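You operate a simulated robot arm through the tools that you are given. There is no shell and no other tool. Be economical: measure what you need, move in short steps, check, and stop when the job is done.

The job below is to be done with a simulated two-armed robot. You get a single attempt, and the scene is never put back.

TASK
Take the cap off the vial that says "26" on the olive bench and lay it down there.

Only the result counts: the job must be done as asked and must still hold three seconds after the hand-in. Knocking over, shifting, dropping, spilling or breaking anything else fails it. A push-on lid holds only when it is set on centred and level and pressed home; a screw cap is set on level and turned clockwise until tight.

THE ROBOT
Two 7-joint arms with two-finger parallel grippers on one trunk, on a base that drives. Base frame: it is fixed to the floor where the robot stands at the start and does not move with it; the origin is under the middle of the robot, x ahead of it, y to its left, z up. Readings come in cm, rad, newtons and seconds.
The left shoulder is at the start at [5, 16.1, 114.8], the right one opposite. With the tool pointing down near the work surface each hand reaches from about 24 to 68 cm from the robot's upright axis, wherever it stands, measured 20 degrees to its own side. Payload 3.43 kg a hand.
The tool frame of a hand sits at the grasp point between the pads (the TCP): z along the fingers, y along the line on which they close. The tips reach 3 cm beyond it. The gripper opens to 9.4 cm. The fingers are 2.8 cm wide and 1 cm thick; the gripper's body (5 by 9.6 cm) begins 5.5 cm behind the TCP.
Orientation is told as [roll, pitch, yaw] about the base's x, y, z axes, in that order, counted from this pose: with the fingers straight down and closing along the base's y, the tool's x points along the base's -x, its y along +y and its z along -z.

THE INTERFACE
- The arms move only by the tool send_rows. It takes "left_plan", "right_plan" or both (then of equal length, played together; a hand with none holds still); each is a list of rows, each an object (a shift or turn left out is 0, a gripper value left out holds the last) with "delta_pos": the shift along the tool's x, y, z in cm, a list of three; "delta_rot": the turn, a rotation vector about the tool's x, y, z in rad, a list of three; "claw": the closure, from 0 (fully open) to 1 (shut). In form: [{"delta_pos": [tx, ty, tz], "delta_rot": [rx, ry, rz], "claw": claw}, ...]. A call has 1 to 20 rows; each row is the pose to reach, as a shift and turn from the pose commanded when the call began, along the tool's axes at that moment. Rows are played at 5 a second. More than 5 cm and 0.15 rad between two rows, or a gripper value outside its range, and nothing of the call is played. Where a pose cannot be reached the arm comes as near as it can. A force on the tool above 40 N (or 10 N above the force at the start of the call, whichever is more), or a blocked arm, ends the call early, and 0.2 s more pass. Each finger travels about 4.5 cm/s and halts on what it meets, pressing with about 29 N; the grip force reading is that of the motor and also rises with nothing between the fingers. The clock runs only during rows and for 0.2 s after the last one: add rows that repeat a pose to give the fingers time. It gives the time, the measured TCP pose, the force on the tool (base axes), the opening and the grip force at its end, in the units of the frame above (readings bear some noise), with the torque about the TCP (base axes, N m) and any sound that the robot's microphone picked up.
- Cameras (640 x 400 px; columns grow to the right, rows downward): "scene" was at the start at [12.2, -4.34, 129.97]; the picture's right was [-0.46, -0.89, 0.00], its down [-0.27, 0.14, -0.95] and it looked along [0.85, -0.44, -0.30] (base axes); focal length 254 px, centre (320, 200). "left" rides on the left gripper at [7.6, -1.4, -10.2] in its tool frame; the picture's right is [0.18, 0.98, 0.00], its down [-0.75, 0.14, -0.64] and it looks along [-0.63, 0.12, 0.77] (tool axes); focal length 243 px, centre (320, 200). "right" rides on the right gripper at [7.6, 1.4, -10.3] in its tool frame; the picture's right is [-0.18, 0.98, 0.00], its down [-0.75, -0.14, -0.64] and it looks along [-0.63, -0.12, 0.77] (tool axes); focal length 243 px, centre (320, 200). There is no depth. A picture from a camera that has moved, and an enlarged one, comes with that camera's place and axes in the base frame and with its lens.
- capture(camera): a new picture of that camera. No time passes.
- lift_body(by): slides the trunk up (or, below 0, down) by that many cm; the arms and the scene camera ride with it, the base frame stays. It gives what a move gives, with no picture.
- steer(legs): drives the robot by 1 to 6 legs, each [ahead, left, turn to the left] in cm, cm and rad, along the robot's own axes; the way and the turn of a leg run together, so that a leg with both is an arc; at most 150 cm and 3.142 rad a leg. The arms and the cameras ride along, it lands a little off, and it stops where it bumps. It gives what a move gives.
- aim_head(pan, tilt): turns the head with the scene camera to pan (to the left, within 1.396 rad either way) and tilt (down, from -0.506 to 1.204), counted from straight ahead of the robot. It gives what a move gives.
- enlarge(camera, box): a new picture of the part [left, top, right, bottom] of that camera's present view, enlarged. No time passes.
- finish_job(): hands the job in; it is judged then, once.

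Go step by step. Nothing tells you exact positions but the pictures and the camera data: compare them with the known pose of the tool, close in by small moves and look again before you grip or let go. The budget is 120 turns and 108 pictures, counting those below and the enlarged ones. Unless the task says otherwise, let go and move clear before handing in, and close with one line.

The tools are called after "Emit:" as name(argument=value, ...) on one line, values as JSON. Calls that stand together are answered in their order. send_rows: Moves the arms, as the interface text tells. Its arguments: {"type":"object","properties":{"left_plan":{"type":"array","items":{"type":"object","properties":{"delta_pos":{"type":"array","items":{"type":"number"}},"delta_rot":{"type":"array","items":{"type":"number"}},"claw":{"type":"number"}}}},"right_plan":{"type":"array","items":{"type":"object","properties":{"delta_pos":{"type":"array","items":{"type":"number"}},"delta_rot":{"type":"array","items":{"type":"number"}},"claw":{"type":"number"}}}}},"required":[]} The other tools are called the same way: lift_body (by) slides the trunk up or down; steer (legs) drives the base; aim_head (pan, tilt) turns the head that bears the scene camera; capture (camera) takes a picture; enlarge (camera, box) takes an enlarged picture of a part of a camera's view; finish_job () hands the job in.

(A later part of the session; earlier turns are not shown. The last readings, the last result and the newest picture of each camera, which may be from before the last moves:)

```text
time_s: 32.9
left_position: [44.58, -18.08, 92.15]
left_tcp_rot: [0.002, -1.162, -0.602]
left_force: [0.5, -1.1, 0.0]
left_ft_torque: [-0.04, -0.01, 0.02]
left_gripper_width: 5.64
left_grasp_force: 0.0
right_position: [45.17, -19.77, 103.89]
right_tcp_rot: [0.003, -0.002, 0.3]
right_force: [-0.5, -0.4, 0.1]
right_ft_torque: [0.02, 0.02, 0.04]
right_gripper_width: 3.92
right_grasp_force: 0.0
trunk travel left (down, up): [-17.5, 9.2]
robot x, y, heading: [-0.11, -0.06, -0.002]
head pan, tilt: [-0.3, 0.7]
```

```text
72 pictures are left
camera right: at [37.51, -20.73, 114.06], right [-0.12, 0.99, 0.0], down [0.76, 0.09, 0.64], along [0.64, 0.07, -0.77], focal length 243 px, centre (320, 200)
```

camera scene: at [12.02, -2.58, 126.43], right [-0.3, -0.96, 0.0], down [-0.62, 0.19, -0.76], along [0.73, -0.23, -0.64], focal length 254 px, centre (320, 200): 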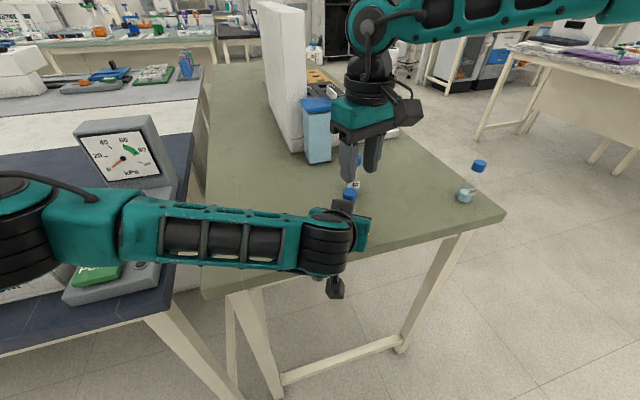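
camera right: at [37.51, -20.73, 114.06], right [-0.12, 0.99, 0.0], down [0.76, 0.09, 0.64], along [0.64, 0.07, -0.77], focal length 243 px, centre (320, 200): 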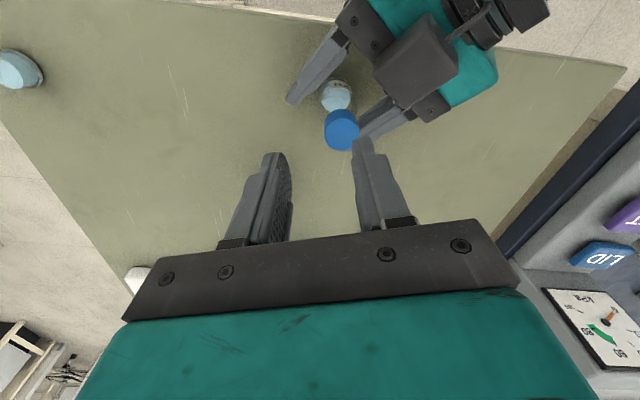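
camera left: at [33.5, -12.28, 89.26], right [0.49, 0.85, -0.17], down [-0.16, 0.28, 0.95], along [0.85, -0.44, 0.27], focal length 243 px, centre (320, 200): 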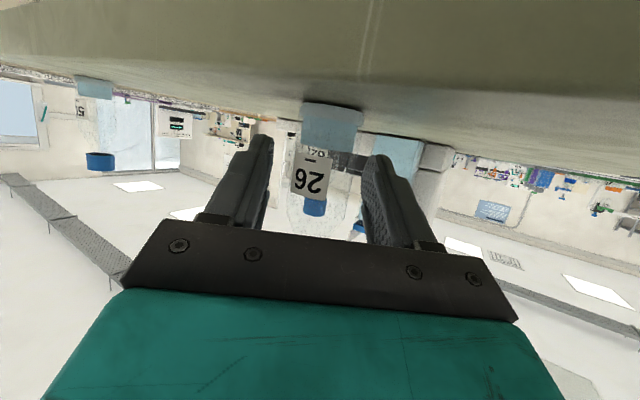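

The vial is centred between the left fingers and deeper now. I close the left hand again.

Emit:
send_rows(left_plan=[{"claw": 0.5}, {"claw": 0.58}, {"claw": 0.62}, {"claw": 0.66}, {"claw": 0.72}, {"claw": 0.85}, {"claw": 0.85}])

Emit:
capture(camera="left")

Emit:
capture(camera="right")

```text
time_s: 34.5
left_position: [44.68, -18.17, 92.31]
left_tcp_rot: [-0.001, -1.161, -0.598]
left_force: [-0.4, 0.7, 0.3]
left_ft_torque: [0.01, -0.02, -0.01]
left_gripper_width: 3.27
left_grasp_force: 28.7
right_position: [45.15, -19.77, 103.89]
right_tcp_rot: [0.001, 0.0, 0.3]
right_force: [-1.1, -0.5, 0.7]
right_ft_torque: [0.0, -0.01, -0.02]
right_gripper_width: 3.92
right_grasp_force: 0.0
trunk travel left (down, up): [-17.5, 9.2]
robot x, y, heading: [0.06, -0.17, 0.003]
head pan, tilt: [-0.3, 0.7]
```

```text
71 pictures are left
camera left: at [33.51, -12.27, 89.26], right [0.49, 0.85, -0.17], down [-0.16, 0.28, 0.95], along [0.85, -0.44, 0.27], focal length 243 px, centre (320, 200)
```

left: 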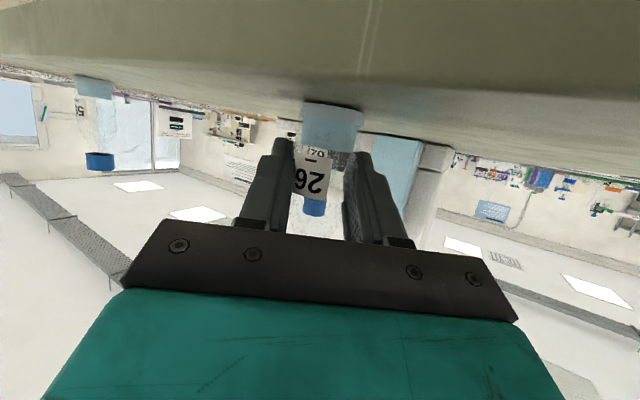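

```text
70 pictures are left
camera right: at [37.53, -20.71, 114.06], right [-0.12, 0.99, 0.0], down [0.76, 0.09, 0.64], along [0.64, 0.07, -0.77], focal length 243 px, centre (320, 200)
```

right: 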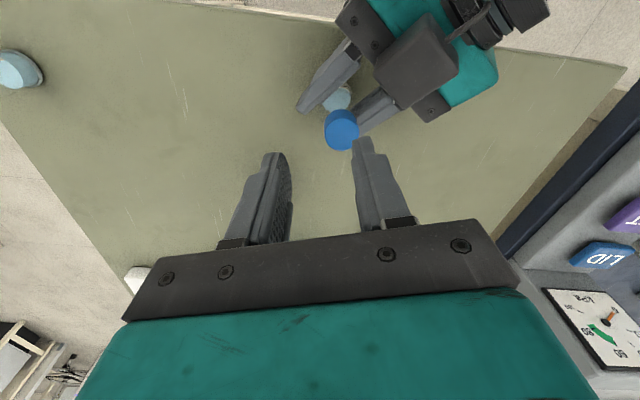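

The left hold is firm at 3.27 cm. Next the right hand aligns over the cap at about (44.7, -18.5) and goes down to TCP z≈99.3.

Emit:
send_rows(right_plan=[{"delta_pos": [0.05, 1.37, 0]}, {"delta_pos": [0.05, 1.37, 1.5]}, {"delta_pos": [0.05, 1.37, 3]}, {"delta_pos": [0.05, 1.37, 4.0]}, {"delta_pos": [0.05, 1.37, 4.6]}, {"delta_pos": [0.05, 1.37, 4.6]}])

Emit:
capture(camera="right")

Emit:
enlarge(camera="scene", box=[300, 130, 400, 230])

```text
time_s: 35.9
left_position: [44.58, -18.13, 92.15]
left_tcp_rot: [-0.001, -1.159, -0.601]
left_force: [-0.2, 0.0, 1.6]
left_ft_torque: [0.01, -0.01, -0.02]
left_gripper_width: 3.27
left_grasp_force: 29.0
right_position: [44.84, -18.52, 99.36]
right_tcp_rot: [-0.002, 0.001, 0.3]
right_force: [0.3, 0.2, -1.2]
right_ft_torque: [-0.03, 0.0, 0.02]
right_gripper_width: 3.97
right_grasp_force: 0.0
trunk travel left (down, up): [-17.5, 9.2]
robot x, y, heading: [0.01, 0.2, -0.001]
head pan, tilt: [-0.3, 0.7]
```

```text
69 pictures are left
camera right: at [37.2, -19.39, 109.4], right [-0.12, 0.99, 0.0], down [0.76, 0.09, 0.64], along [0.64, 0.07, -0.77], focal length 243 px, centre (320, 200)
```

right: 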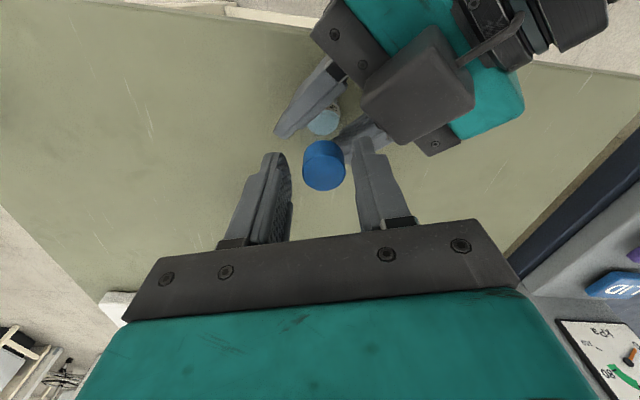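

```text
4.00 times, centred on (350, 180) of scene
camera zoom: at [12.01, -2.58, 126.43], right [-0.3, -0.96, 0.0], down [-0.62, 0.19, -0.76], along [0.73, -0.23, -0.64], focal length 1014 px, centre (200, 280)
```

zoom: 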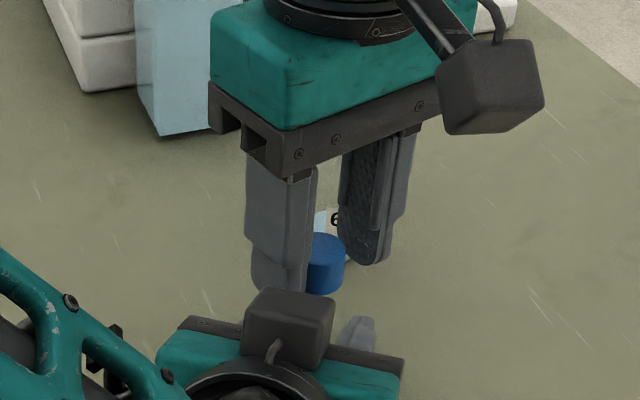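

The cap is centred between the right fingers. I close on it after nudging 0.25 cm back.

Emit:
send_rows(right_plan=[{"delta_pos": [0.25, 0, 0]}, {"delta_pos": [0.25, 0, 0], "claw": 0.66}, {"delta_pos": [0.25, 0, 0], "claw": 0.72}, {"delta_pos": [0.25, 0, 0], "claw": 0.8}, {"delta_pos": [0.25, 0, 0], "claw": 0.9}, {"delta_pos": [0.25, 0, 0], "claw": 0.9}])

Emit:
capture(camera="right")

```text
time_s: 37.3
left_position: [44.58, -18.14, 92.11]
left_tcp_rot: [-0.002, -1.16, -0.6]
left_force: [8.9, -14.8, -0.3]
left_ft_torque: [0.52, 0.5, -0.01]
left_gripper_width: 3.29
left_grasp_force: 29.4
right_position: [44.49, -18.38, 99.24]
right_tcp_rot: [0.005, 0.001, 0.302]
right_force: [-7.1, 15.1, -0.2]
right_ft_torque: [0.56, 0.07, 0.04]
right_gripper_width: 2.27
right_grasp_force: 28.8
trunk travel left (down, up): [-17.5, 9.2]
robot x, y, heading: [0.05, -0.14, 0.0]
head pan, tilt: [-0.3, 0.7]
```

```text
67 pictures are left
camera right: at [36.89, -19.42, 109.39], right [-0.12, 0.99, 0.0], down [0.76, 0.09, 0.64], along [0.64, 0.08, -0.77], focal length 243 px, centre (320, 200)
```

right: 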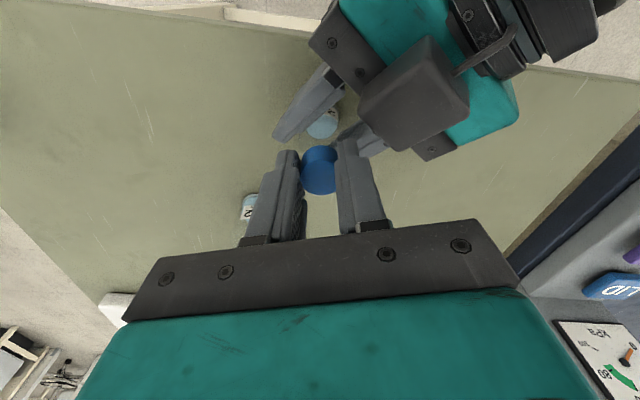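

There is a 15 N side load from slight misalignment, so I nudge the right hand along +y to relax it while gripped.

Emit:
send_rows(right_plan=[{"delta_pos": [0.02, 0.13, 0]}, {"delta_pos": [0.02, 0.27, 0]}, {"delta_pos": [0.02, 0.27, 0]}])

```text
time_s: 38.1
left_position: [44.71, -18.11, 92.07]
left_tcp_rot: [0.001, -1.159, -0.6]
left_force: [5.5, -7.8, 1.0]
left_ft_torque: [0.23, 0.22, -0.02]
left_gripper_width: 3.25
left_grasp_force: 29.0
right_position: [44.63, -18.33, 99.26]
right_tcp_rot: [-0.001, -0.001, 0.301]
right_force: [-5.2, 6.3, 0.3]
right_ft_torque: [0.22, 0.13, -0.01]
right_gripper_width: 2.3
right_grasp_force: 29.1
trunk travel left (down, up): [-17.5, 9.2]
robot x, y, heading: [0.31, 0.45, -0.003]
head pan, tilt: [-0.3, 0.7]
```

The load is halving. I nudge once more and start a counter-clockwise turn (seen from above).

Emit:
send_rows(right_plan=[{"delta_pos": [0.13, 0.25, 0]}, {"delta_pos": [0.13, 0.25, 0]}, {"delta_pos": [0.13, 0.25, 0], "delta_rot": [0, 0, -0.1]}, {"delta_pos": [0.13, 0.25, 0], "delta_rot": [0, 0, -0.2]}, {"delta_pos": [0.13, 0.25, 0], "delta_rot": [0, 0, -0.3]}, {"delta_pos": [0.13, 0.25, 0], "delta_rot": [0, 0, -0.4]}])

Emit:
capture(camera="right")

Emit:
capture(camera="left")

```text
time_s: 39.5
left_position: [44.62, -18.03, 92.13]
left_tcp_rot: [0.0, -1.159, -0.598]
left_force: [-11.9, 16.5, 5.2]
left_ft_torque: [-0.46, -0.4, 0.04]
left_gripper_width: 3.27
left_grasp_force: 28.6
right_position: [44.3, -18.2, 99.36]
right_tcp_rot: [-0.002, 0.0, 0.703]
right_force: [11.1, -16.0, 0.1]
right_ft_torque: [-0.66, -0.38, -0.06]
right_gripper_width: 2.28
right_grasp_force: 28.7
trunk travel left (down, up): [-17.5, 9.2]
robot x, y, heading: [0.4, 0.11, 0.001]
head pan, tilt: [-0.3, 0.7]
```

```text
66 pictures are left
camera right: at [37.57, -21.99, 109.47], right [-0.5, 0.87, 0.0], down [0.66, 0.38, 0.64], along [0.56, 0.32, -0.77], focal length 243 px, centre (320, 200)
```

right: 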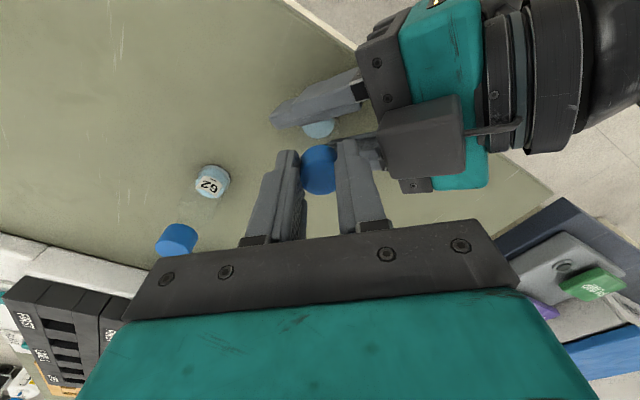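

```text
65 pictures are left
camera left: at [33.46, -12.22, 89.23], right [0.49, 0.85, -0.17], down [-0.16, 0.28, 0.95], along [0.86, -0.44, 0.27], focal length 243 px, centre (320, 200)
```

left: 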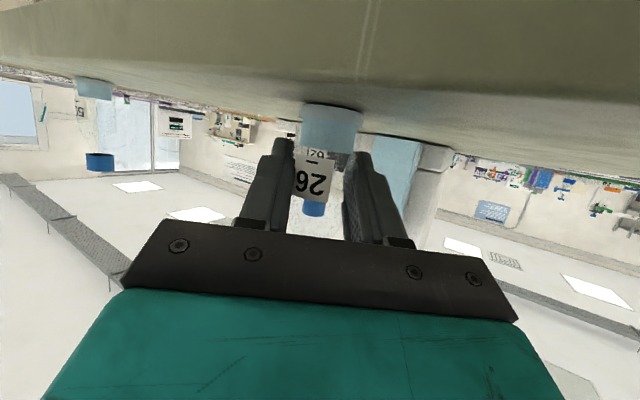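

The cap side turned 0.4 rad with little torque, but a side load has appeared. I check whether the finger is touching the left gripper's block.

Emit:
enlarge(camera="right", box=[240, 80, 480, 230])

Emit:
enlarge(camera="scene", box=[320, 150, 400, 230])

```text
2.67 times, centred on (360, 155) of right
camera zoom: at [37.57, -21.99, 109.47], right [-0.5, 0.87, 0.0], down [0.66, 0.38, 0.64], along [0.56, 0.32, -0.77], focal length 647 px, centre (213, 320)
```

zoom: 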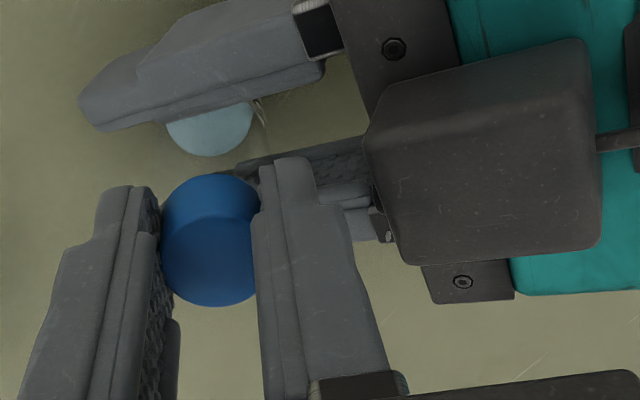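

```text
5.00 times, centred on (360, 190) of scene
camera zoom: at [11.98, -2.57, 126.43], right [-0.3, -0.96, 0.0], down [-0.61, 0.19, -0.77], along [0.73, -0.23, -0.64], focal length 1268 px, centre (120, 250)
```

zoom: 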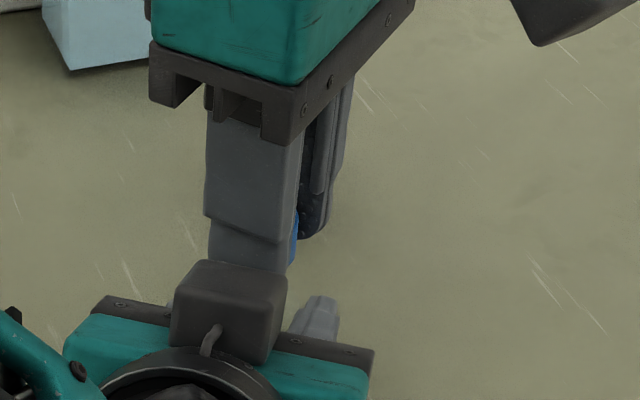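

There is visible clearance from the block, so the load is just misalignment. I correct it and keep turning counter-clockwise.

Emit:
send_rows(right_plan=[{"delta_pos": [0.03, -0.27, 0]}, {"delta_pos": [0.06, -0.5, 0]}, {"delta_pos": [0.06, -0.5, 0]}])

```text
time_s: 40.3
left_position: [44.66, -18.2, 92.05]
left_tcp_rot: [0.0, -1.162, -0.599]
left_force: [9.1, -8.1, -6.0]
left_ft_torque: [0.41, 0.57, -0.01]
left_gripper_width: 3.28
left_grasp_force: 29.1
right_position: [44.4, -18.4, 99.34]
right_tcp_rot: [0.006, -0.001, 0.707]
right_force: [-11.0, 8.5, 7.2]
right_ft_torque: [0.16, 0.04, 0.02]
right_gripper_width: 2.28
right_grasp_force: 28.9
trunk travel left (down, up): [-17.5, 9.2]
robot x, y, heading: [-0.32, -0.05, -0.003]
head pan, tilt: [-0.3, 0.7]
```

Slightly over-corrected. I ease back a little and turn on by another 0.6 rad.

Emit:
send_rows(right_plan=[{"delta_pos": [0.03, 0.18, 0]}, {"delta_pos": [0.03, 0.18, 0], "delta_rot": [0, 0, -0.1]}, {"delta_pos": [0.03, 0.18, 0], "delta_rot": [0, 0, -0.2]}, {"delta_pos": [0.03, 0.18, 0], "delta_rot": [0, 0, -0.3]}, {"delta_pos": [0.03, 0.18, 0], "delta_rot": [0, 0, -0.4]}, {"delta_pos": [0.03, 0.18, 0], "delta_rot": [0, 0, -0.5]}, {"delta_pos": [0.03, 0.18, 0], "delta_rot": [0, 0, -0.6]}])

Emit:
enlarge(camera="right", box=[240, 80, 480, 230])

Emit:
enlarge(camera="left", box=[220, 80, 440, 260])

```text
time_s: 41.2
left_position: [44.29, -18.07, 92.13]
left_tcp_rot: [0.002, -1.158, -0.607]
left_force: [-4.3, 5.2, 6.4]
left_ft_torque: [0.35, 0.25, -0.09]
left_gripper_width: 3.25
left_grasp_force: 29.1
right_position: [42.93, -17.4, 99.33]
right_tcp_rot: [-0.03, -0.002, 0.951]
right_force: [1.3, -2.5, 3.0]
right_ft_torque: [-0.39, -0.12, 0.07]
right_gripper_width: 2.17
right_grasp_force: 29.0
right hand out of reach, approached as far as the arm can: row 3, 4
trunk travel left (down, up): [-17.5, 9.2]
robot x, y, heading: [-0.0, -0.03, -0.001]
head pan, tilt: [-0.3, 0.7]
stopped in row 4 (right hand): the force on the tool passed its limit at 54 N (the readings are from after the stop); the commanded pose is now the measured one
```

```text
2.67 times, centred on (360, 155) of right
camera zoom: at [37.07, -22.59, 109.39], right [-0.69, 0.72, -0.03], down [0.54, 0.54, 0.65], along [0.48, 0.43, -0.76], focal length 647 px, centre (213, 320)
```

zoom: 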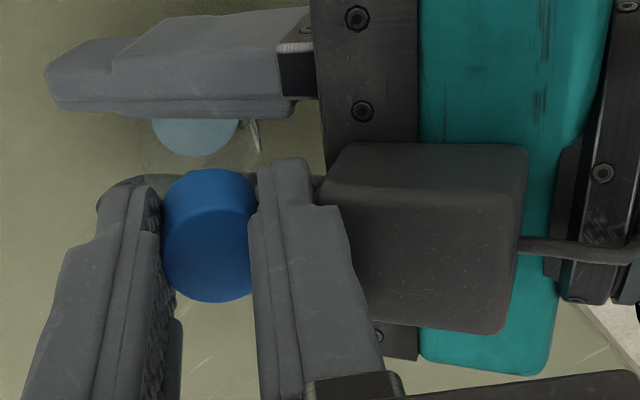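

```text
2.22 times, centred on (330, 170) of left
camera zoom: at [33.16, -12.18, 89.24], right [0.5, 0.85, -0.17], down [-0.16, 0.28, 0.95], along [0.85, -0.45, 0.27], focal length 539 px, centre (298, 267)
```

zoom: 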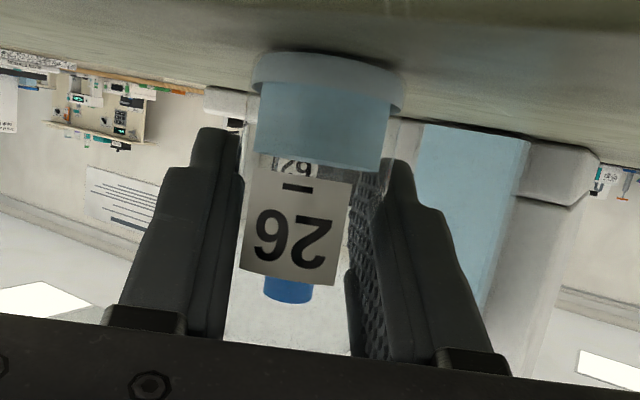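

The right wrist hit its turning limit near yaw 0.95 and drifted about 1.5 cm sideways, dragging the cap a little. I check the state before releasing.

Emit:
enlarge(camera="scene", box=[310, 150, 410, 240])

Emit:
capture(camera="left")

Emit:
capture(camera="right")

```text
4.44 times, centred on (360, 195) of scene
camera zoom: at [11.94, -2.55, 126.45], right [-0.3, -0.96, 0.0], down [-0.61, 0.19, -0.77], along [0.73, -0.23, -0.64], focal length 1127 px, centre (142, 222)
```

zoom: 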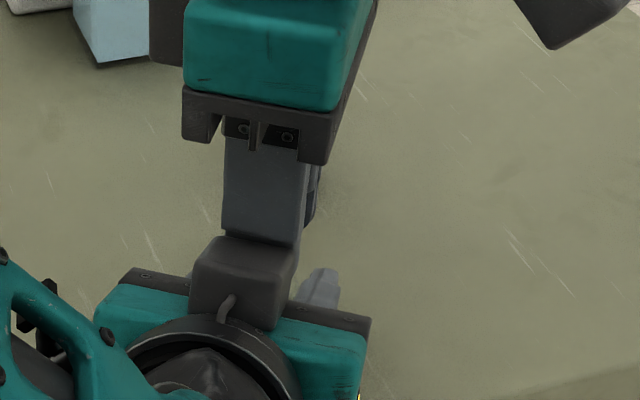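

```text
59 pictures are left
camera left: at [33.16, -12.18, 89.24], right [0.5, 0.85, -0.17], down [-0.16, 0.28, 0.95], along [0.85, -0.45, 0.27], focal length 243 px, centre (320, 200)
```

left: 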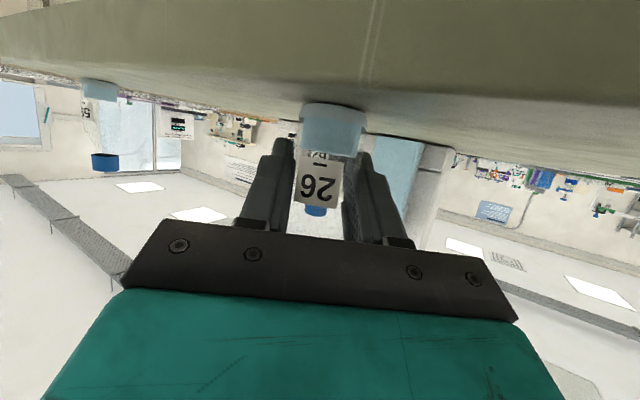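

```text
58 pictures are left
camera right: at [37.07, -22.59, 109.39], right [-0.69, 0.72, -0.03], down [0.54, 0.54, 0.65], along [0.48, 0.43, -0.76], focal length 243 px, centre (320, 200)
```

right: 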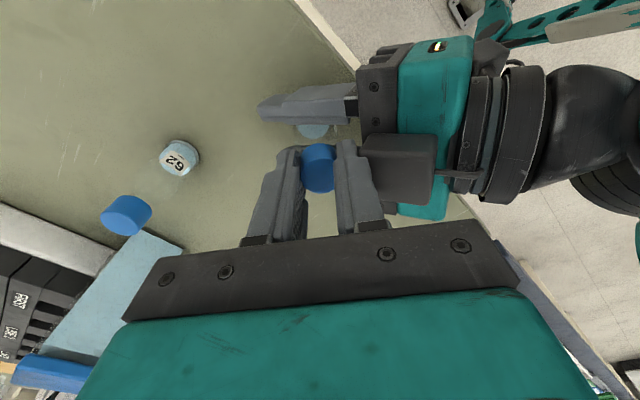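

The vial has tilted in the left grip, its cap pulled towards the robot. I move the right hand back to where the cap was to bring the vial upright, undoing the small yaw overshoot.

Emit:
send_rows(right_plan=[{"delta_pos": [-0.02, -0.35, 0], "delta_rot": [-0.003, -0.005, 0.05]}, {"delta_pos": [-0.04, -0.7, 0], "delta_rot": [-0.007, -0.01, 0.1]}, {"delta_pos": [-0.06, -1.05, 0], "delta_rot": [-0.01, -0.015, 0.15]}, {"delta_pos": [-0.08, -1.4, 0], "delta_rot": [-0.013, -0.02, 0.2]}, {"delta_pos": [-0.1, -1.77, 0], "delta_rot": [-0.017, -0.024, 0.25]}, {"delta_pos": [-0.1, -1.77, 0], "delta_rot": [-0.017, -0.024, 0.25]}])

Emit:
capture(camera="left")

Emit:
capture(camera="right")

```text
time_s: 42.6
left_position: [44.47, -18.07, 92.02]
left_tcp_rot: [0.006, -1.16, -0.605]
left_force: [18.6, -6.2, 1.1]
left_ft_torque: [0.55, 0.07, -0.01]
left_gripper_width: 3.26
left_grasp_force: 29.3
right_position: [44.28, -18.18, 99.11]
right_tcp_rot: [-0.001, -0.025, 0.702]
right_force: [-18.6, 7.5, 1.0]
right_ft_torque: [-0.06, 1.18, 0.01]
right_gripper_width: 2.08
right_grasp_force: 28.9
trunk travel left (down, up): [-17.5, 9.2]
robot x, y, heading: [0.12, -0.1, 0.002]
head pan, tilt: [-0.3, 0.7]
```

```text
57 pictures are left
camera left: at [33.35, -12.17, 89.24], right [0.5, 0.85, -0.17], down [-0.16, 0.28, 0.95], along [0.85, -0.44, 0.27], focal length 243 px, centre (320, 200)
```

left: 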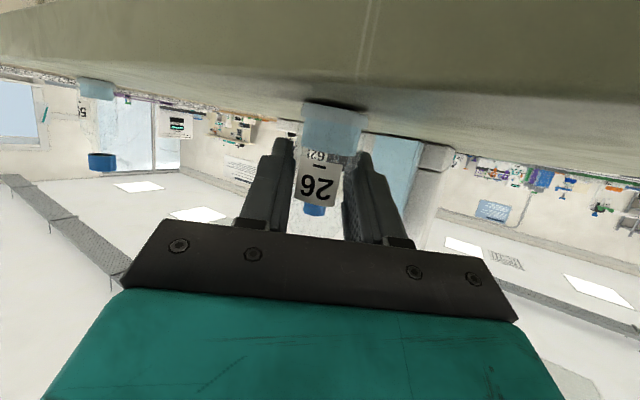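

```text
56 pictures are left
camera right: at [37.31, -22.19, 109.13], right [-0.49, 0.87, 0.0], down [0.65, 0.37, 0.66], along [0.57, 0.33, -0.75], focal length 243 px, centre (320, 200)
```

right: 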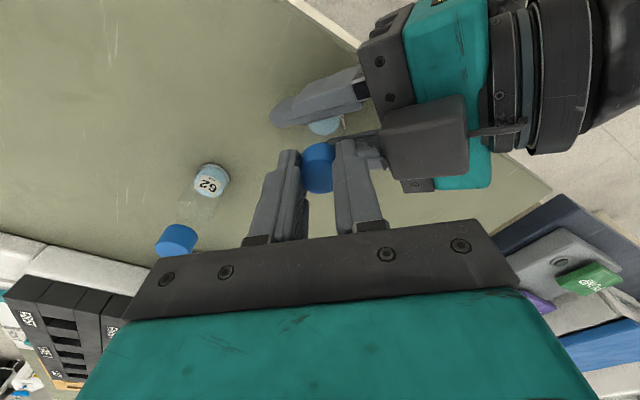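

The vial is nearly upright again. I open the right fingers, then briefly open and reclose the left so the vial settles flat on the bench.

Emit:
send_rows(right_plan=[{"claw": 0.7}, {"claw": 0.58}, {"claw": 0.58}, {"claw": 0.58}])

Emit:
capture(camera="right")

Emit:
capture(camera="left")

```text
time_s: 43.6
left_position: [44.2, -18.05, 92.01]
left_tcp_rot: [0.0, -1.157, -0.605]
left_force: [-0.4, -0.2, 12.2]
left_ft_torque: [-0.13, -0.03, -0.04]
left_gripper_width: 3.26
left_grasp_force: 29.5
right_position: [44.35, -18.17, 99.39]
right_tcp_rot: [-0.005, -0.032, 0.7]
right_force: [-0.6, 0.5, 0.2]
right_ft_torque: [0.02, -0.02, -0.01]
right_gripper_width: 3.93
right_grasp_force: 0.1
trunk travel left (down, up): [-17.5, 9.2]
robot x, y, heading: [0.02, 0.03, 0.0]
head pan, tilt: [-0.3, 0.7]
```

```text
55 pictures are left
camera right: at [37.34, -22.22, 109.22], right [-0.49, 0.87, 0.0], down [0.65, 0.37, 0.67], along [0.58, 0.33, -0.75], focal length 243 px, centre (320, 200)
```

right: 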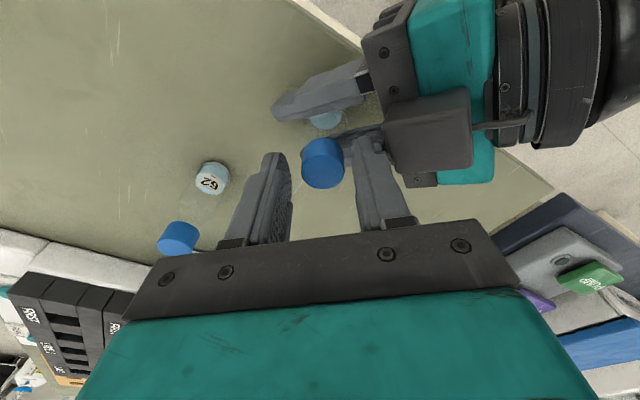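

```text
54 pictures are left
camera left: at [33.12, -12.22, 89.23], right [0.5, 0.85, -0.17], down [-0.15, 0.28, 0.95], along [0.85, -0.45, 0.27], focal length 243 px, centre (320, 200)
```

left: 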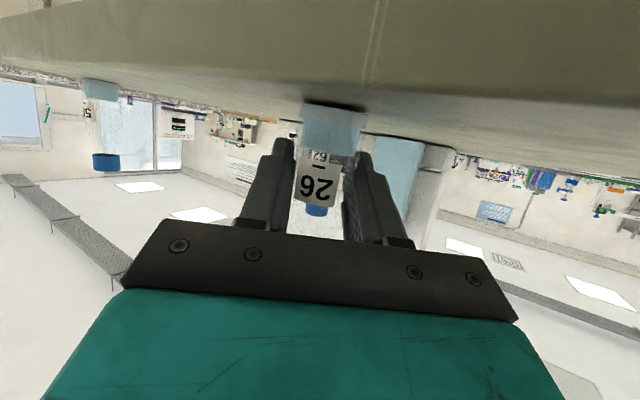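

The left hand still carries 12 N of load through the vial. I open and reclose it to let the vial settle flat.

Emit:
send_rows(left_plan=[{"claw": 0.66}, {"claw": 0.6}, {"claw": 0.55}, {"claw": 0.55}, {"claw": 0.55}, {"claw": 0.6}, {"claw": 0.63}, {"claw": 0.66}, {"claw": 0.72}, {"claw": 0.85}, {"claw": 0.85}])

Emit:
capture(camera="right")

Emit:
capture(camera="left")

```text
time_s: 46.0
left_position: [44.28, -18.12, 92.02]
left_tcp_rot: [0.003, -1.157, -0.605]
left_force: [0.9, -0.9, 0.5]
left_ft_torque: [0.04, 0.02, 0.01]
left_gripper_width: 3.24
left_grasp_force: 28.9
right_position: [44.38, -18.12, 99.29]
right_tcp_rot: [-0.005, -0.029, 0.702]
right_force: [-0.7, -0.7, 0.0]
right_ft_torque: [0.04, -0.01, -0.01]
right_gripper_width: 3.97
right_grasp_force: 0.1
trunk travel left (down, up): [-17.5, 9.2]
robot x, y, heading: [-0.08, -0.08, -0.001]
head pan, tilt: [-0.3, 0.7]
```

```text
53 pictures are left
camera right: at [37.41, -22.23, 109.16], right [-0.49, 0.87, 0.0], down [0.65, 0.37, 0.67], along [0.58, 0.33, -0.75], focal length 243 px, centre (320, 200)
```

right: 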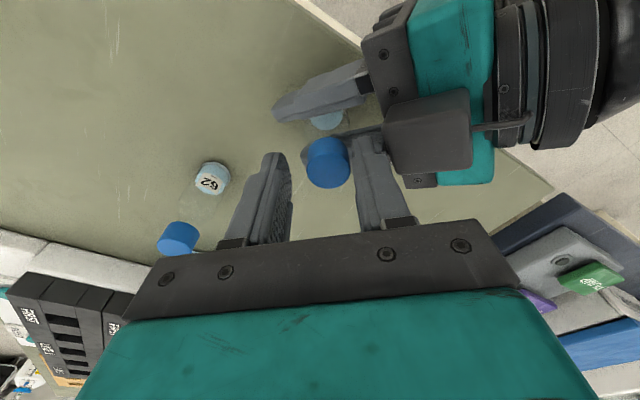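

```text
52 pictures are left
camera left: at [33.21, -12.2, 89.18], right [0.5, 0.85, -0.17], down [-0.15, 0.28, 0.95], along [0.85, -0.45, 0.27], focal length 243 px, centre (320, 200)
```

left: 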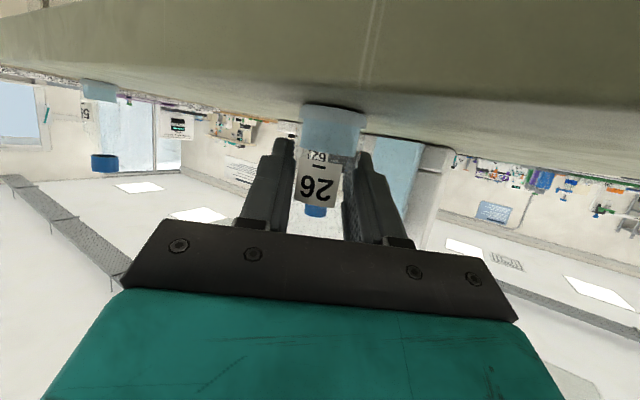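

All loads are near zero now. I raise the right hand 3 cm, level it, and wind the wrist back clockwise to yaw of about -0.8 for a long counter-clockwise stroke.

Emit:
send_rows(right_plan=[{"delta_pos": [0, 0, -1.5]}, {"delta_pos": [0, 0, -3.2], "delta_rot": [-0.019, 0.023, 0]}, {"delta_pos": [0, 0, -3.2], "delta_rot": [-0.019, 0.023, 0]}])

Emit:
send_rows(right_plan=[{"delta_rot": [0, 0, 0.14]}, {"delta_rot": [0, 0, 0.28]}, {"delta_rot": [0, 0, 0.42]}, {"delta_rot": [0, 0, 0.56]}, {"delta_rot": [0, 0, 0.7]}, {"delta_rot": [0, 0, 0.84]}, {"delta_rot": [0, 0, 0.98]}, {"delta_rot": [0, 0, 1.12]}, {"delta_rot": [0, 0, 1.26]}, {"delta_rot": [0, 0, 1.4]}, {"delta_rot": [0, 0, 1.5]}, {"delta_rot": [0, 0, 1.5]}])

Emit:
capture(camera="right")

Emit:
capture(camera="scene")

```text
time_s: 46.9
left_position: [44.22, -18.1, 92.03]
left_tcp_rot: [0.002, -1.157, -0.605]
left_force: [0.4, -0.2, 1.7]
left_ft_torque: [-0.01, -0.01, -0.03]
left_gripper_width: 3.26
left_grasp_force: 29.3
right_position: [44.42, -18.41, 102.5]
right_tcp_rot: [0.013, -0.008, 0.703]
right_force: [0.2, 0.5, -0.6]
right_ft_torque: [-0.03, 0.02, -0.02]
right_gripper_width: 3.93
right_grasp_force: 0.1
trunk travel left (down, up): [-17.5, 9.2]
robot x, y, heading: [-0.3, -0.29, 0.001]
head pan, tilt: [-0.3, 0.7]
```

```text
time_s: 49.5
left_position: [44.4, -18.12, 91.97]
left_tcp_rot: [0.002, -1.156, -0.607]
left_force: [0.0, 0.1, 0.8]
left_ft_torque: [-0.01, 0.0, -0.02]
left_gripper_width: 3.23
left_grasp_force: 29.1
right_position: [44.27, -18.36, 102.37]
right_tcp_rot: [0.01, 0.011, -0.798]
right_force: [-0.4, 0.0, 0.0]
right_ft_torque: [-0.01, 0.02, -0.04]
right_gripper_width: 3.95
right_grasp_force: 0.0
trunk travel left (down, up): [-17.5, 9.2]
robot x, y, heading: [0.48, 0.09, 0.008]
head pan, tilt: [-0.3, 0.7]
```

```text
51 pictures are left
camera right: at [40.01, -12.02, 112.68], right [0.83, 0.55, 0.01], down [0.43, -0.65, 0.63], along [0.35, -0.52, -0.78], focal length 243 px, centre (320, 200)
```

right: 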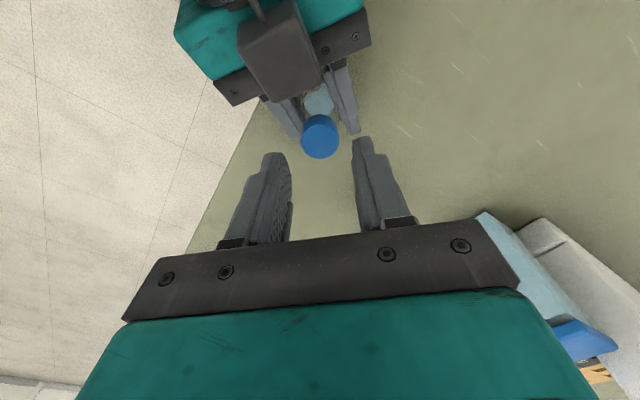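

```text
50 pictures are left
camera scene: at [12.01, -2.59, 126.43], right [-0.3, -0.96, 0.0], down [-0.62, 0.19, -0.77], along [0.73, -0.23, -0.64], focal length 254 px, centre (320, 200)
```

scene: 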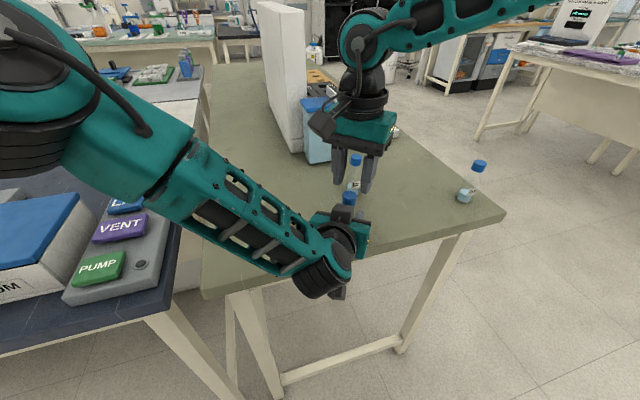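

The wound-back right hand sees the cap again. Combining both views, it is at about (44.0, -17.9). I shift 0.5 cm, descend and close.

Emit:
send_rows(right_plan=[{"delta_pos": [0.5, 0.1, 0]}, {"delta_pos": [0.5, 0.1, 1.2]}, {"delta_pos": [0.5, 0.1, 2.4]}, {"delta_pos": [0.5, 0.1, 3.2]}, {"delta_pos": [0.5, 0.1, 3.2]}])

Emit:
enlarge(camera="right", box=[220, 80, 440, 250])

Emit:
enlarge(camera="scene", box=[300, 130, 400, 230])

```text
time_s: 50.6
left_position: [44.31, -18.08, 92.04]
left_tcp_rot: [0.002, -1.155, -0.606]
left_force: [-0.7, 0.5, 1.6]
left_ft_torque: [-0.06, -0.01, 0.01]
left_gripper_width: 3.27
left_grasp_force: 29.3
right_position: [44.04, -17.82, 99.37]
right_tcp_rot: [0.009, 0.013, -0.798]
right_force: [0.1, 0.0, 0.1]
right_ft_torque: [0.01, 0.01, 0.0]
right_gripper_width: 3.96
right_grasp_force: 0.1
trunk travel left (down, up): [-17.5, 9.2]
robot x, y, heading: [-0.08, -0.19, -0.003]
head pan, tilt: [-0.3, 0.7]
```

```text
2.35 times, centred on (330, 165) of right
camera zoom: at [39.73, -11.59, 109.55], right [0.83, 0.55, 0.01], down [0.43, -0.65, 0.63], along [0.35, -0.52, -0.78], focal length 571 px, centre (296, 282)
```

zoom: 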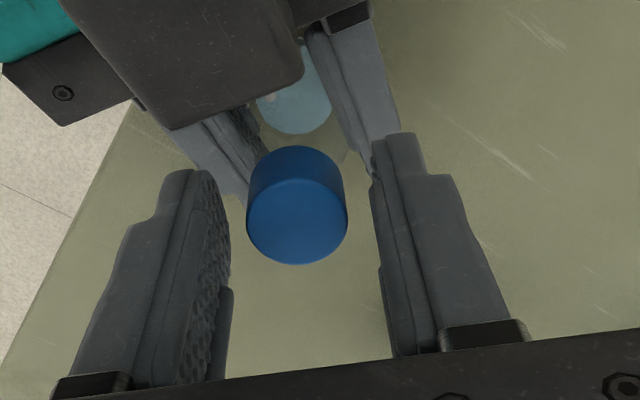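

```text
4.00 times, centred on (350, 180) of scene
camera zoom: at [12.02, -2.59, 126.43], right [-0.3, -0.96, 0.0], down [-0.62, 0.19, -0.77], along [0.73, -0.23, -0.64], focal length 1014 px, centre (200, 280)
```

zoom: 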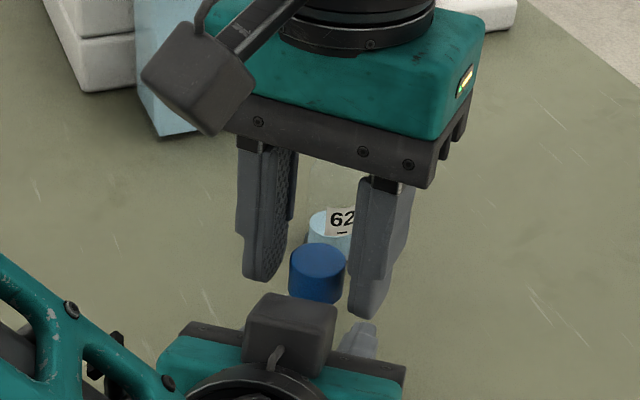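

Well centred. I close on the cap.

Emit:
send_rows(right_plan=[{"delta_pos": [0, -0.07, 0], "claw": 0.66}, {"delta_pos": [0, -0.07, 0], "claw": 0.7}, {"delta_pos": [0, -0.07, 0], "claw": 0.76}, {"delta_pos": [0, -0.07, 0], "claw": 0.9}, {"delta_pos": [0, -0.07, 0], "claw": 0.9}])

```text
time_s: 51.9
left_position: [44.23, -18.08, 92.16]
left_tcp_rot: [0.003, -1.157, -0.605]
left_force: [0.7, 0.4, 0.5]
left_ft_torque: [0.06, -0.1, 0.0]
left_gripper_width: 3.23
left_grasp_force: 29.6
right_position: [43.92, -17.89, 99.35]
right_tcp_rot: [0.008, 0.012, -0.798]
right_force: [-0.6, -0.1, 0.3]
right_ft_torque: [-0.12, 0.12, 0.0]
right_gripper_width: 2.23
right_grasp_force: 28.9
trunk travel left (down, up): [-17.5, 9.2]
robot x, y, heading: [-0.15, 0.16, 0.001]
head pan, tilt: [-0.3, 0.7]
```

The grip carries no side load. I turn counter-clockwise 0.7 rad and check.

Emit:
send_rows(right_plan=[{"delta_rot": [0, 0, -0.1]}, {"delta_rot": [0, 0, -0.2]}, {"delta_rot": [0, 0, -0.3]}, {"delta_rot": [0, 0, -0.4]}, {"delta_rot": [0, 0, -0.5]}, {"delta_rot": [0, 0, -0.6]}, {"delta_rot": [0, 0, -0.7]}])

```text
time_s: 53.5
left_position: [44.32, -18.04, 91.9]
left_tcp_rot: [0.002, -1.157, -0.606]
left_force: [4.8, -5.9, -0.5]
left_ft_torque: [0.37, -0.06, 0.0]
left_gripper_width: 3.26
left_grasp_force: 29.2
right_position: [44.02, -17.93, 99.18]
right_tcp_rot: [0.015, 0.005, -0.093]
right_force: [-5.8, 4.6, 2.4]
right_ft_torque: [-0.05, 0.44, 0.02]
right_gripper_width: 2.27
right_grasp_force: 29.1
trunk travel left (down, up): [-17.5, 9.2]
robot x, y, heading: [0.35, 0.03, 0.004]
head pan, tilt: [-0.3, 0.7]
```

The load stays small. I continue 0.7 rad more.

Emit:
send_rows(right_plan=[{"delta_pos": [0.07, 0.06, 0], "delta_rot": [0, 0, -0.1]}, {"delta_pos": [0.07, 0.06, 0], "delta_rot": [0, 0, -0.2]}, {"delta_pos": [0.07, 0.06, 0], "delta_rot": [0, 0, -0.3]}, {"delta_pos": [0.07, 0.06, 0], "delta_rot": [0, 0, -0.4]}, {"delta_pos": [0.07, 0.06, 0], "delta_rot": [0, 0, -0.5]}, {"delta_pos": [0.07, 0.06, 0], "delta_rot": [0, 0, -0.6]}, {"delta_pos": [0.07, 0.06, 0], "delta_rot": [0, 0, -0.7]}])

Emit:
enlarge(camera="right", box=[220, 80, 440, 250])

Emit:
capture(camera="left")

```text
time_s: 55.0
left_position: [44.42, -17.98, 92.03]
left_tcp_rot: [0.002, -1.155, -0.605]
left_force: [0.2, 5.2, -0.1]
left_ft_torque: [-0.08, -0.11, -0.05]
left_gripper_width: 3.26
left_grasp_force: 28.8
right_position: [43.9, -17.89, 99.51]
right_tcp_rot: [0.014, -0.007, 0.604]
right_force: [-1.9, -7.2, 6.3]
right_ft_torque: [-0.68, 0.33, -0.02]
right_gripper_width: 2.2
right_grasp_force: 29.2
trunk travel left (down, up): [-17.5, 9.2]
robot x, y, heading: [0.11, 0.06, -0.003]
head pan, tilt: [-0.3, 0.7]
```

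```text
2.35 times, centred on (330, 165) of right
camera zoom: at [36.92, -21.2, 109.43], right [-0.41, 0.91, 0.01], down [0.7, 0.3, 0.64], along [0.58, 0.27, -0.77], focal length 571 px, centre (296, 282)
```

zoom: 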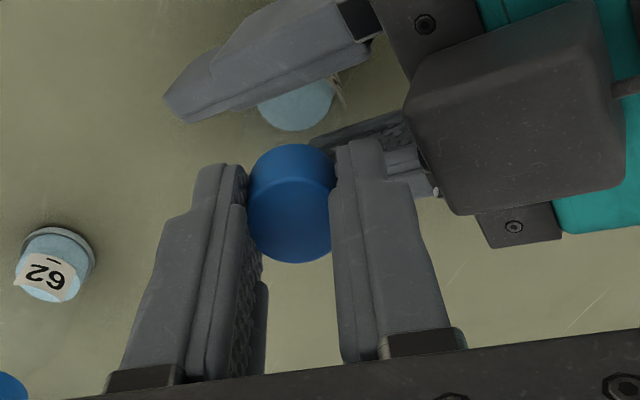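

```text
46 pictures are left
camera left: at [33.18, -12.16, 89.18], right [0.5, 0.85, -0.17], down [-0.15, 0.28, 0.95], along [0.85, -0.45, 0.27], focal length 243 px, centre (320, 200)
```

left: 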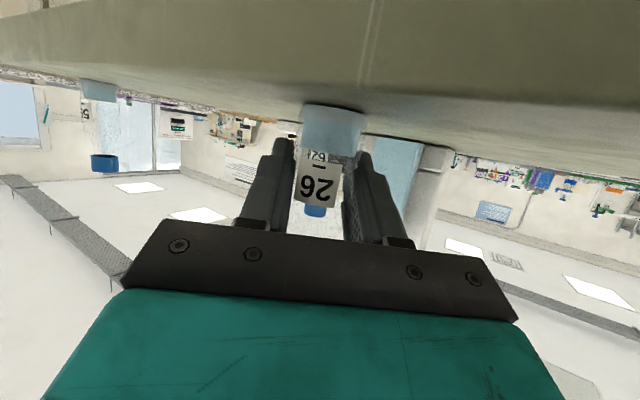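

The label has not turned with the cap, and the cap pushes up on the hand slightly, which suggests a thread unscrewing. I release, wind back 1.4 rad just above, and regrip for the next stroke.

Emit:
send_rows(right_plan=[{"claw": 0.7}, {"claw": 0.58}, {"claw": 0.58}, {"delta_pos": [0.05, -0.08, -1.5], "delta_rot": [0, 0, 0.1]}, {"delta_pos": [0.05, -0.08, -2.8], "delta_rot": [0, 0, 0.24]}, {"delta_pos": [0.05, -0.08, -2.8], "delta_rot": [0, 0, 0.38]}, {"delta_pos": [0.05, -0.08, -2.8], "delta_rot": [0, 0, 0.52]}, {"delta_pos": [0.05, -0.08, -2.8], "delta_rot": [0, 0, 0.66]}, {"delta_pos": [0.05, -0.08, -2.8], "delta_rot": [0, 0, 0.8]}, {"delta_pos": [0.05, -0.08, -2.8], "delta_rot": [0, 0, 0.94]}, {"delta_pos": [0.05, -0.08, -2.8], "delta_rot": [0, 0, 1.08]}, {"delta_pos": [0.05, -0.08, -2.8], "delta_rot": [0, 0, 1.22]}, {"delta_pos": [0.05, -0.08, -2.8], "delta_rot": [0, 0, 1.36]}, {"delta_pos": [0.05, -0.08, -2.8], "delta_rot": [0, 0, 1.4]}, {"delta_pos": [0.05, -0.08, -1.4], "delta_rot": [0, 0, 1.4]}, {"delta_pos": [0.05, -0.08, -0.1], "delta_rot": [0, 0, 1.4]}, {"delta_pos": [0.05, -0.08, -0.1], "delta_rot": [0, 0, 1.4]}])

Emit:
enlarge(camera="right", box=[220, 80, 440, 250])

Emit:
enlarge(camera="scene", box=[300, 130, 400, 230])

```text
time_s: 58.6
left_position: [44.25, -18.09, 91.93]
left_tcp_rot: [0.002, -1.153, -0.605]
left_force: [0.5, -0.5, 0.6]
left_ft_torque: [0.01, -0.01, -0.01]
left_gripper_width: 3.24
left_grasp_force: 29.0
right_position: [43.86, -18.05, 99.45]
right_tcp_rot: [0.01, 0.012, -0.797]
right_force: [0.4, -0.2, 0.2]
right_ft_torque: [-0.01, 0.0, -0.01]
right_gripper_width: 3.95
right_grasp_force: 0.1
trunk travel left (down, up): [-17.5, 9.2]
robot x, y, heading: [0.39, 0.19, -0.003]
head pan, tilt: [-0.3, 0.7]
```

```text
2.35 times, centred on (330, 165) of right
camera zoom: at [39.65, -11.75, 109.64], right [0.83, 0.55, 0.01], down [0.43, -0.65, 0.63], along [0.35, -0.52, -0.78], focal length 571 px, centre (296, 282)
```

zoom: 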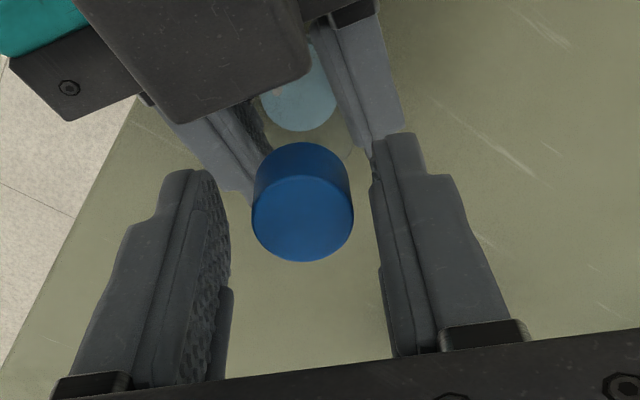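

```text
4.00 times, centred on (350, 180) of scene
camera zoom: at [12.02, -2.59, 126.43], right [-0.3, -0.96, 0.0], down [-0.62, 0.19, -0.76], along [0.73, -0.23, -0.64], focal length 1014 px, centre (200, 280)
```

zoom: 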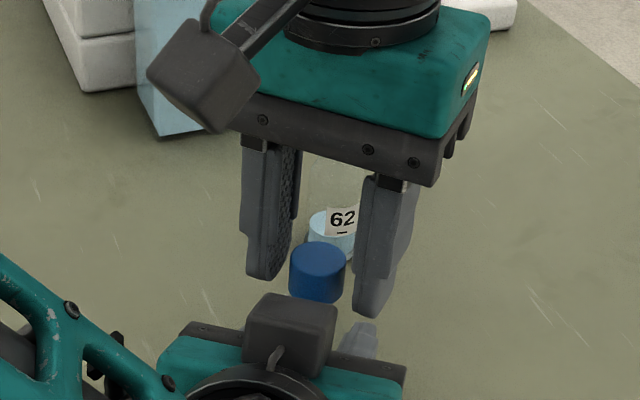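

Aligned within a millimetre or so. I close, then do the full 1.4 rad counter-clockwise stroke, rising slightly with the thread.

Emit:
send_rows(right_plan=[{"delta_pos": [0, 0.07, 0], "claw": 0.66}, {"delta_pos": [0, 0.07, 0], "claw": 0.72}, {"delta_pos": [0, 0.07, 0], "claw": 0.9}, {"delta_pos": [0, 0.07, 0], "claw": 0.9}, {"delta_pos": [0, 0.07, 0], "delta_rot": [0, 0, -0.1]}, {"delta_pos": [0, 0.07, 0], "delta_rot": [0, 0, -0.2]}, {"delta_pos": [0, 0.07, -0.02], "delta_rot": [0, 0, -0.3]}, {"delta_pos": [0, 0.07, -0.02], "delta_rot": [0, 0, -0.4]}, {"delta_pos": [0, 0.07, -0.03], "delta_rot": [0, 0, -0.5]}, {"delta_pos": [0, 0.07, -0.03], "delta_rot": [0, 0, -0.6]}, {"delta_pos": [0, 0.07, -0.04], "delta_rot": [0, 0, -0.7]}, {"delta_pos": [0, 0.07, -0.04], "delta_rot": [0, 0, -0.8]}, {"delta_pos": [0, 0.07, -0.05], "delta_rot": [0, 0, -0.9]}, {"delta_pos": [0, 0.07, -0.05], "delta_rot": [0, 0, -1.0]}, {"delta_pos": [0, 0.07, -0.06], "delta_rot": [0, 0, -1.1]}, {"delta_pos": [0, 0.07, -0.06], "delta_rot": [0, 0, -1.2]}, {"delta_pos": [0, 0.07, -0.07], "delta_rot": [0, 0, -1.3]}, {"delta_pos": [0, 0.07, -0.07], "delta_rot": [0, 0, -1.4]}])

```text
time_s: 62.5
left_position: [44.4, -17.9, 91.84]
left_tcp_rot: [0.005, -1.155, -0.606]
left_force: [-3.4, 3.3, -0.4]
left_ft_torque: [0.18, -0.26, 0.01]
left_gripper_width: 3.26
left_grasp_force: 29.0
right_position: [44.02, -17.94, 99.51]
right_tcp_rot: [0.014, -0.005, 0.605]
right_force: [2.1, -3.7, 5.1]
right_ft_torque: [-0.52, 0.13, 0.04]
right_gripper_width: 2.14
right_grasp_force: 29.5
trunk travel left (down, up): [-17.5, 9.2]
robot x, y, heading: [-0.18, -0.06, 0.003]
head pan, tilt: [-0.3, 0.7]
```

About half a turn is done and the cap still pushes up a little. I test by lifting 0.4 cm gently.

Emit:
send_rows(right_plan=[{"delta_pos": [0, 0, -0.1]}, {"delta_pos": [0, 0, -0.2]}, {"delta_pos": [0, 0, -0.3]}, {"delta_pos": [0, 0, -0.4]}])

Emit:
enlarge(camera="right", box=[220, 80, 440, 250])

Emit:
enlarge(camera="left", box=[220, 80, 440, 260])

```text
time_s: 63.5
left_position: [44.35, -18.1, 92.05]
left_tcp_rot: [0.0, -1.161, -0.606]
left_force: [-6.3, 5.3, 10.6]
left_ft_torque: [-0.01, -0.19, 0.04]
left_gripper_width: 3.25
left_grasp_force: 29.1
right_position: [43.89, -18.04, 99.77]
right_tcp_rot: [0.015, -0.003, 0.601]
right_force: [7.5, -5.7, -12.3]
right_ft_torque: [-0.36, -0.22, -0.01]
right_gripper_width: 2.11
right_grasp_force: 29.1
trunk travel left (down, up): [-17.5, 9.2]
robot x, y, heading: [-0.21, 0.12, -0.0]
head pan, tilt: [-0.3, 0.7]
```

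```text
2.35 times, centred on (330, 165) of right
camera zoom: at [36.93, -21.29, 109.91], right [-0.41, 0.91, 0.01], down [0.7, 0.3, 0.64], along [0.58, 0.27, -0.77], focal length 571 px, centre (296, 282)
```

zoom: 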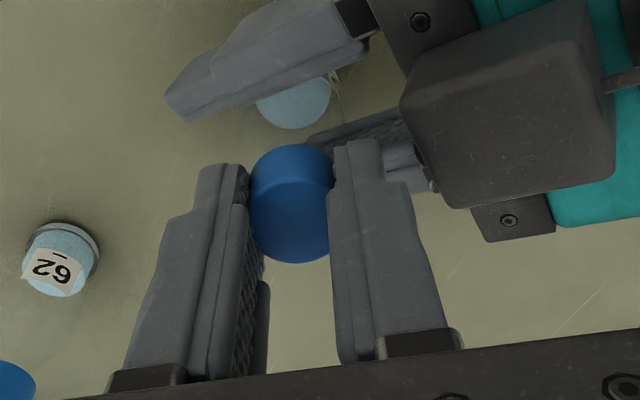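

```text
2.22 times, centred on (330, 170) of left
camera zoom: at [33.26, -12.26, 89.26], right [0.5, 0.85, -0.17], down [-0.16, 0.28, 0.95], along [0.85, -0.45, 0.27], focal length 539 px, centre (298, 267)
```

zoom: 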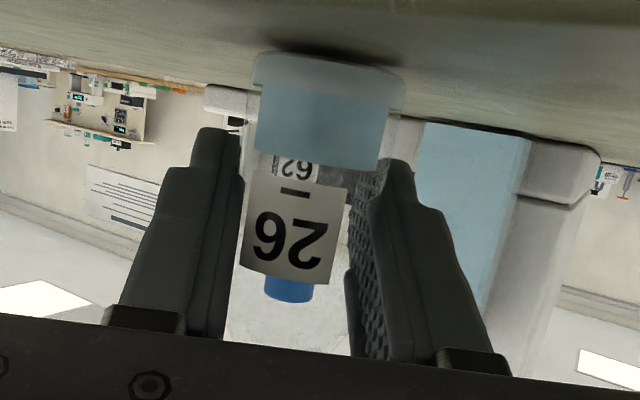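

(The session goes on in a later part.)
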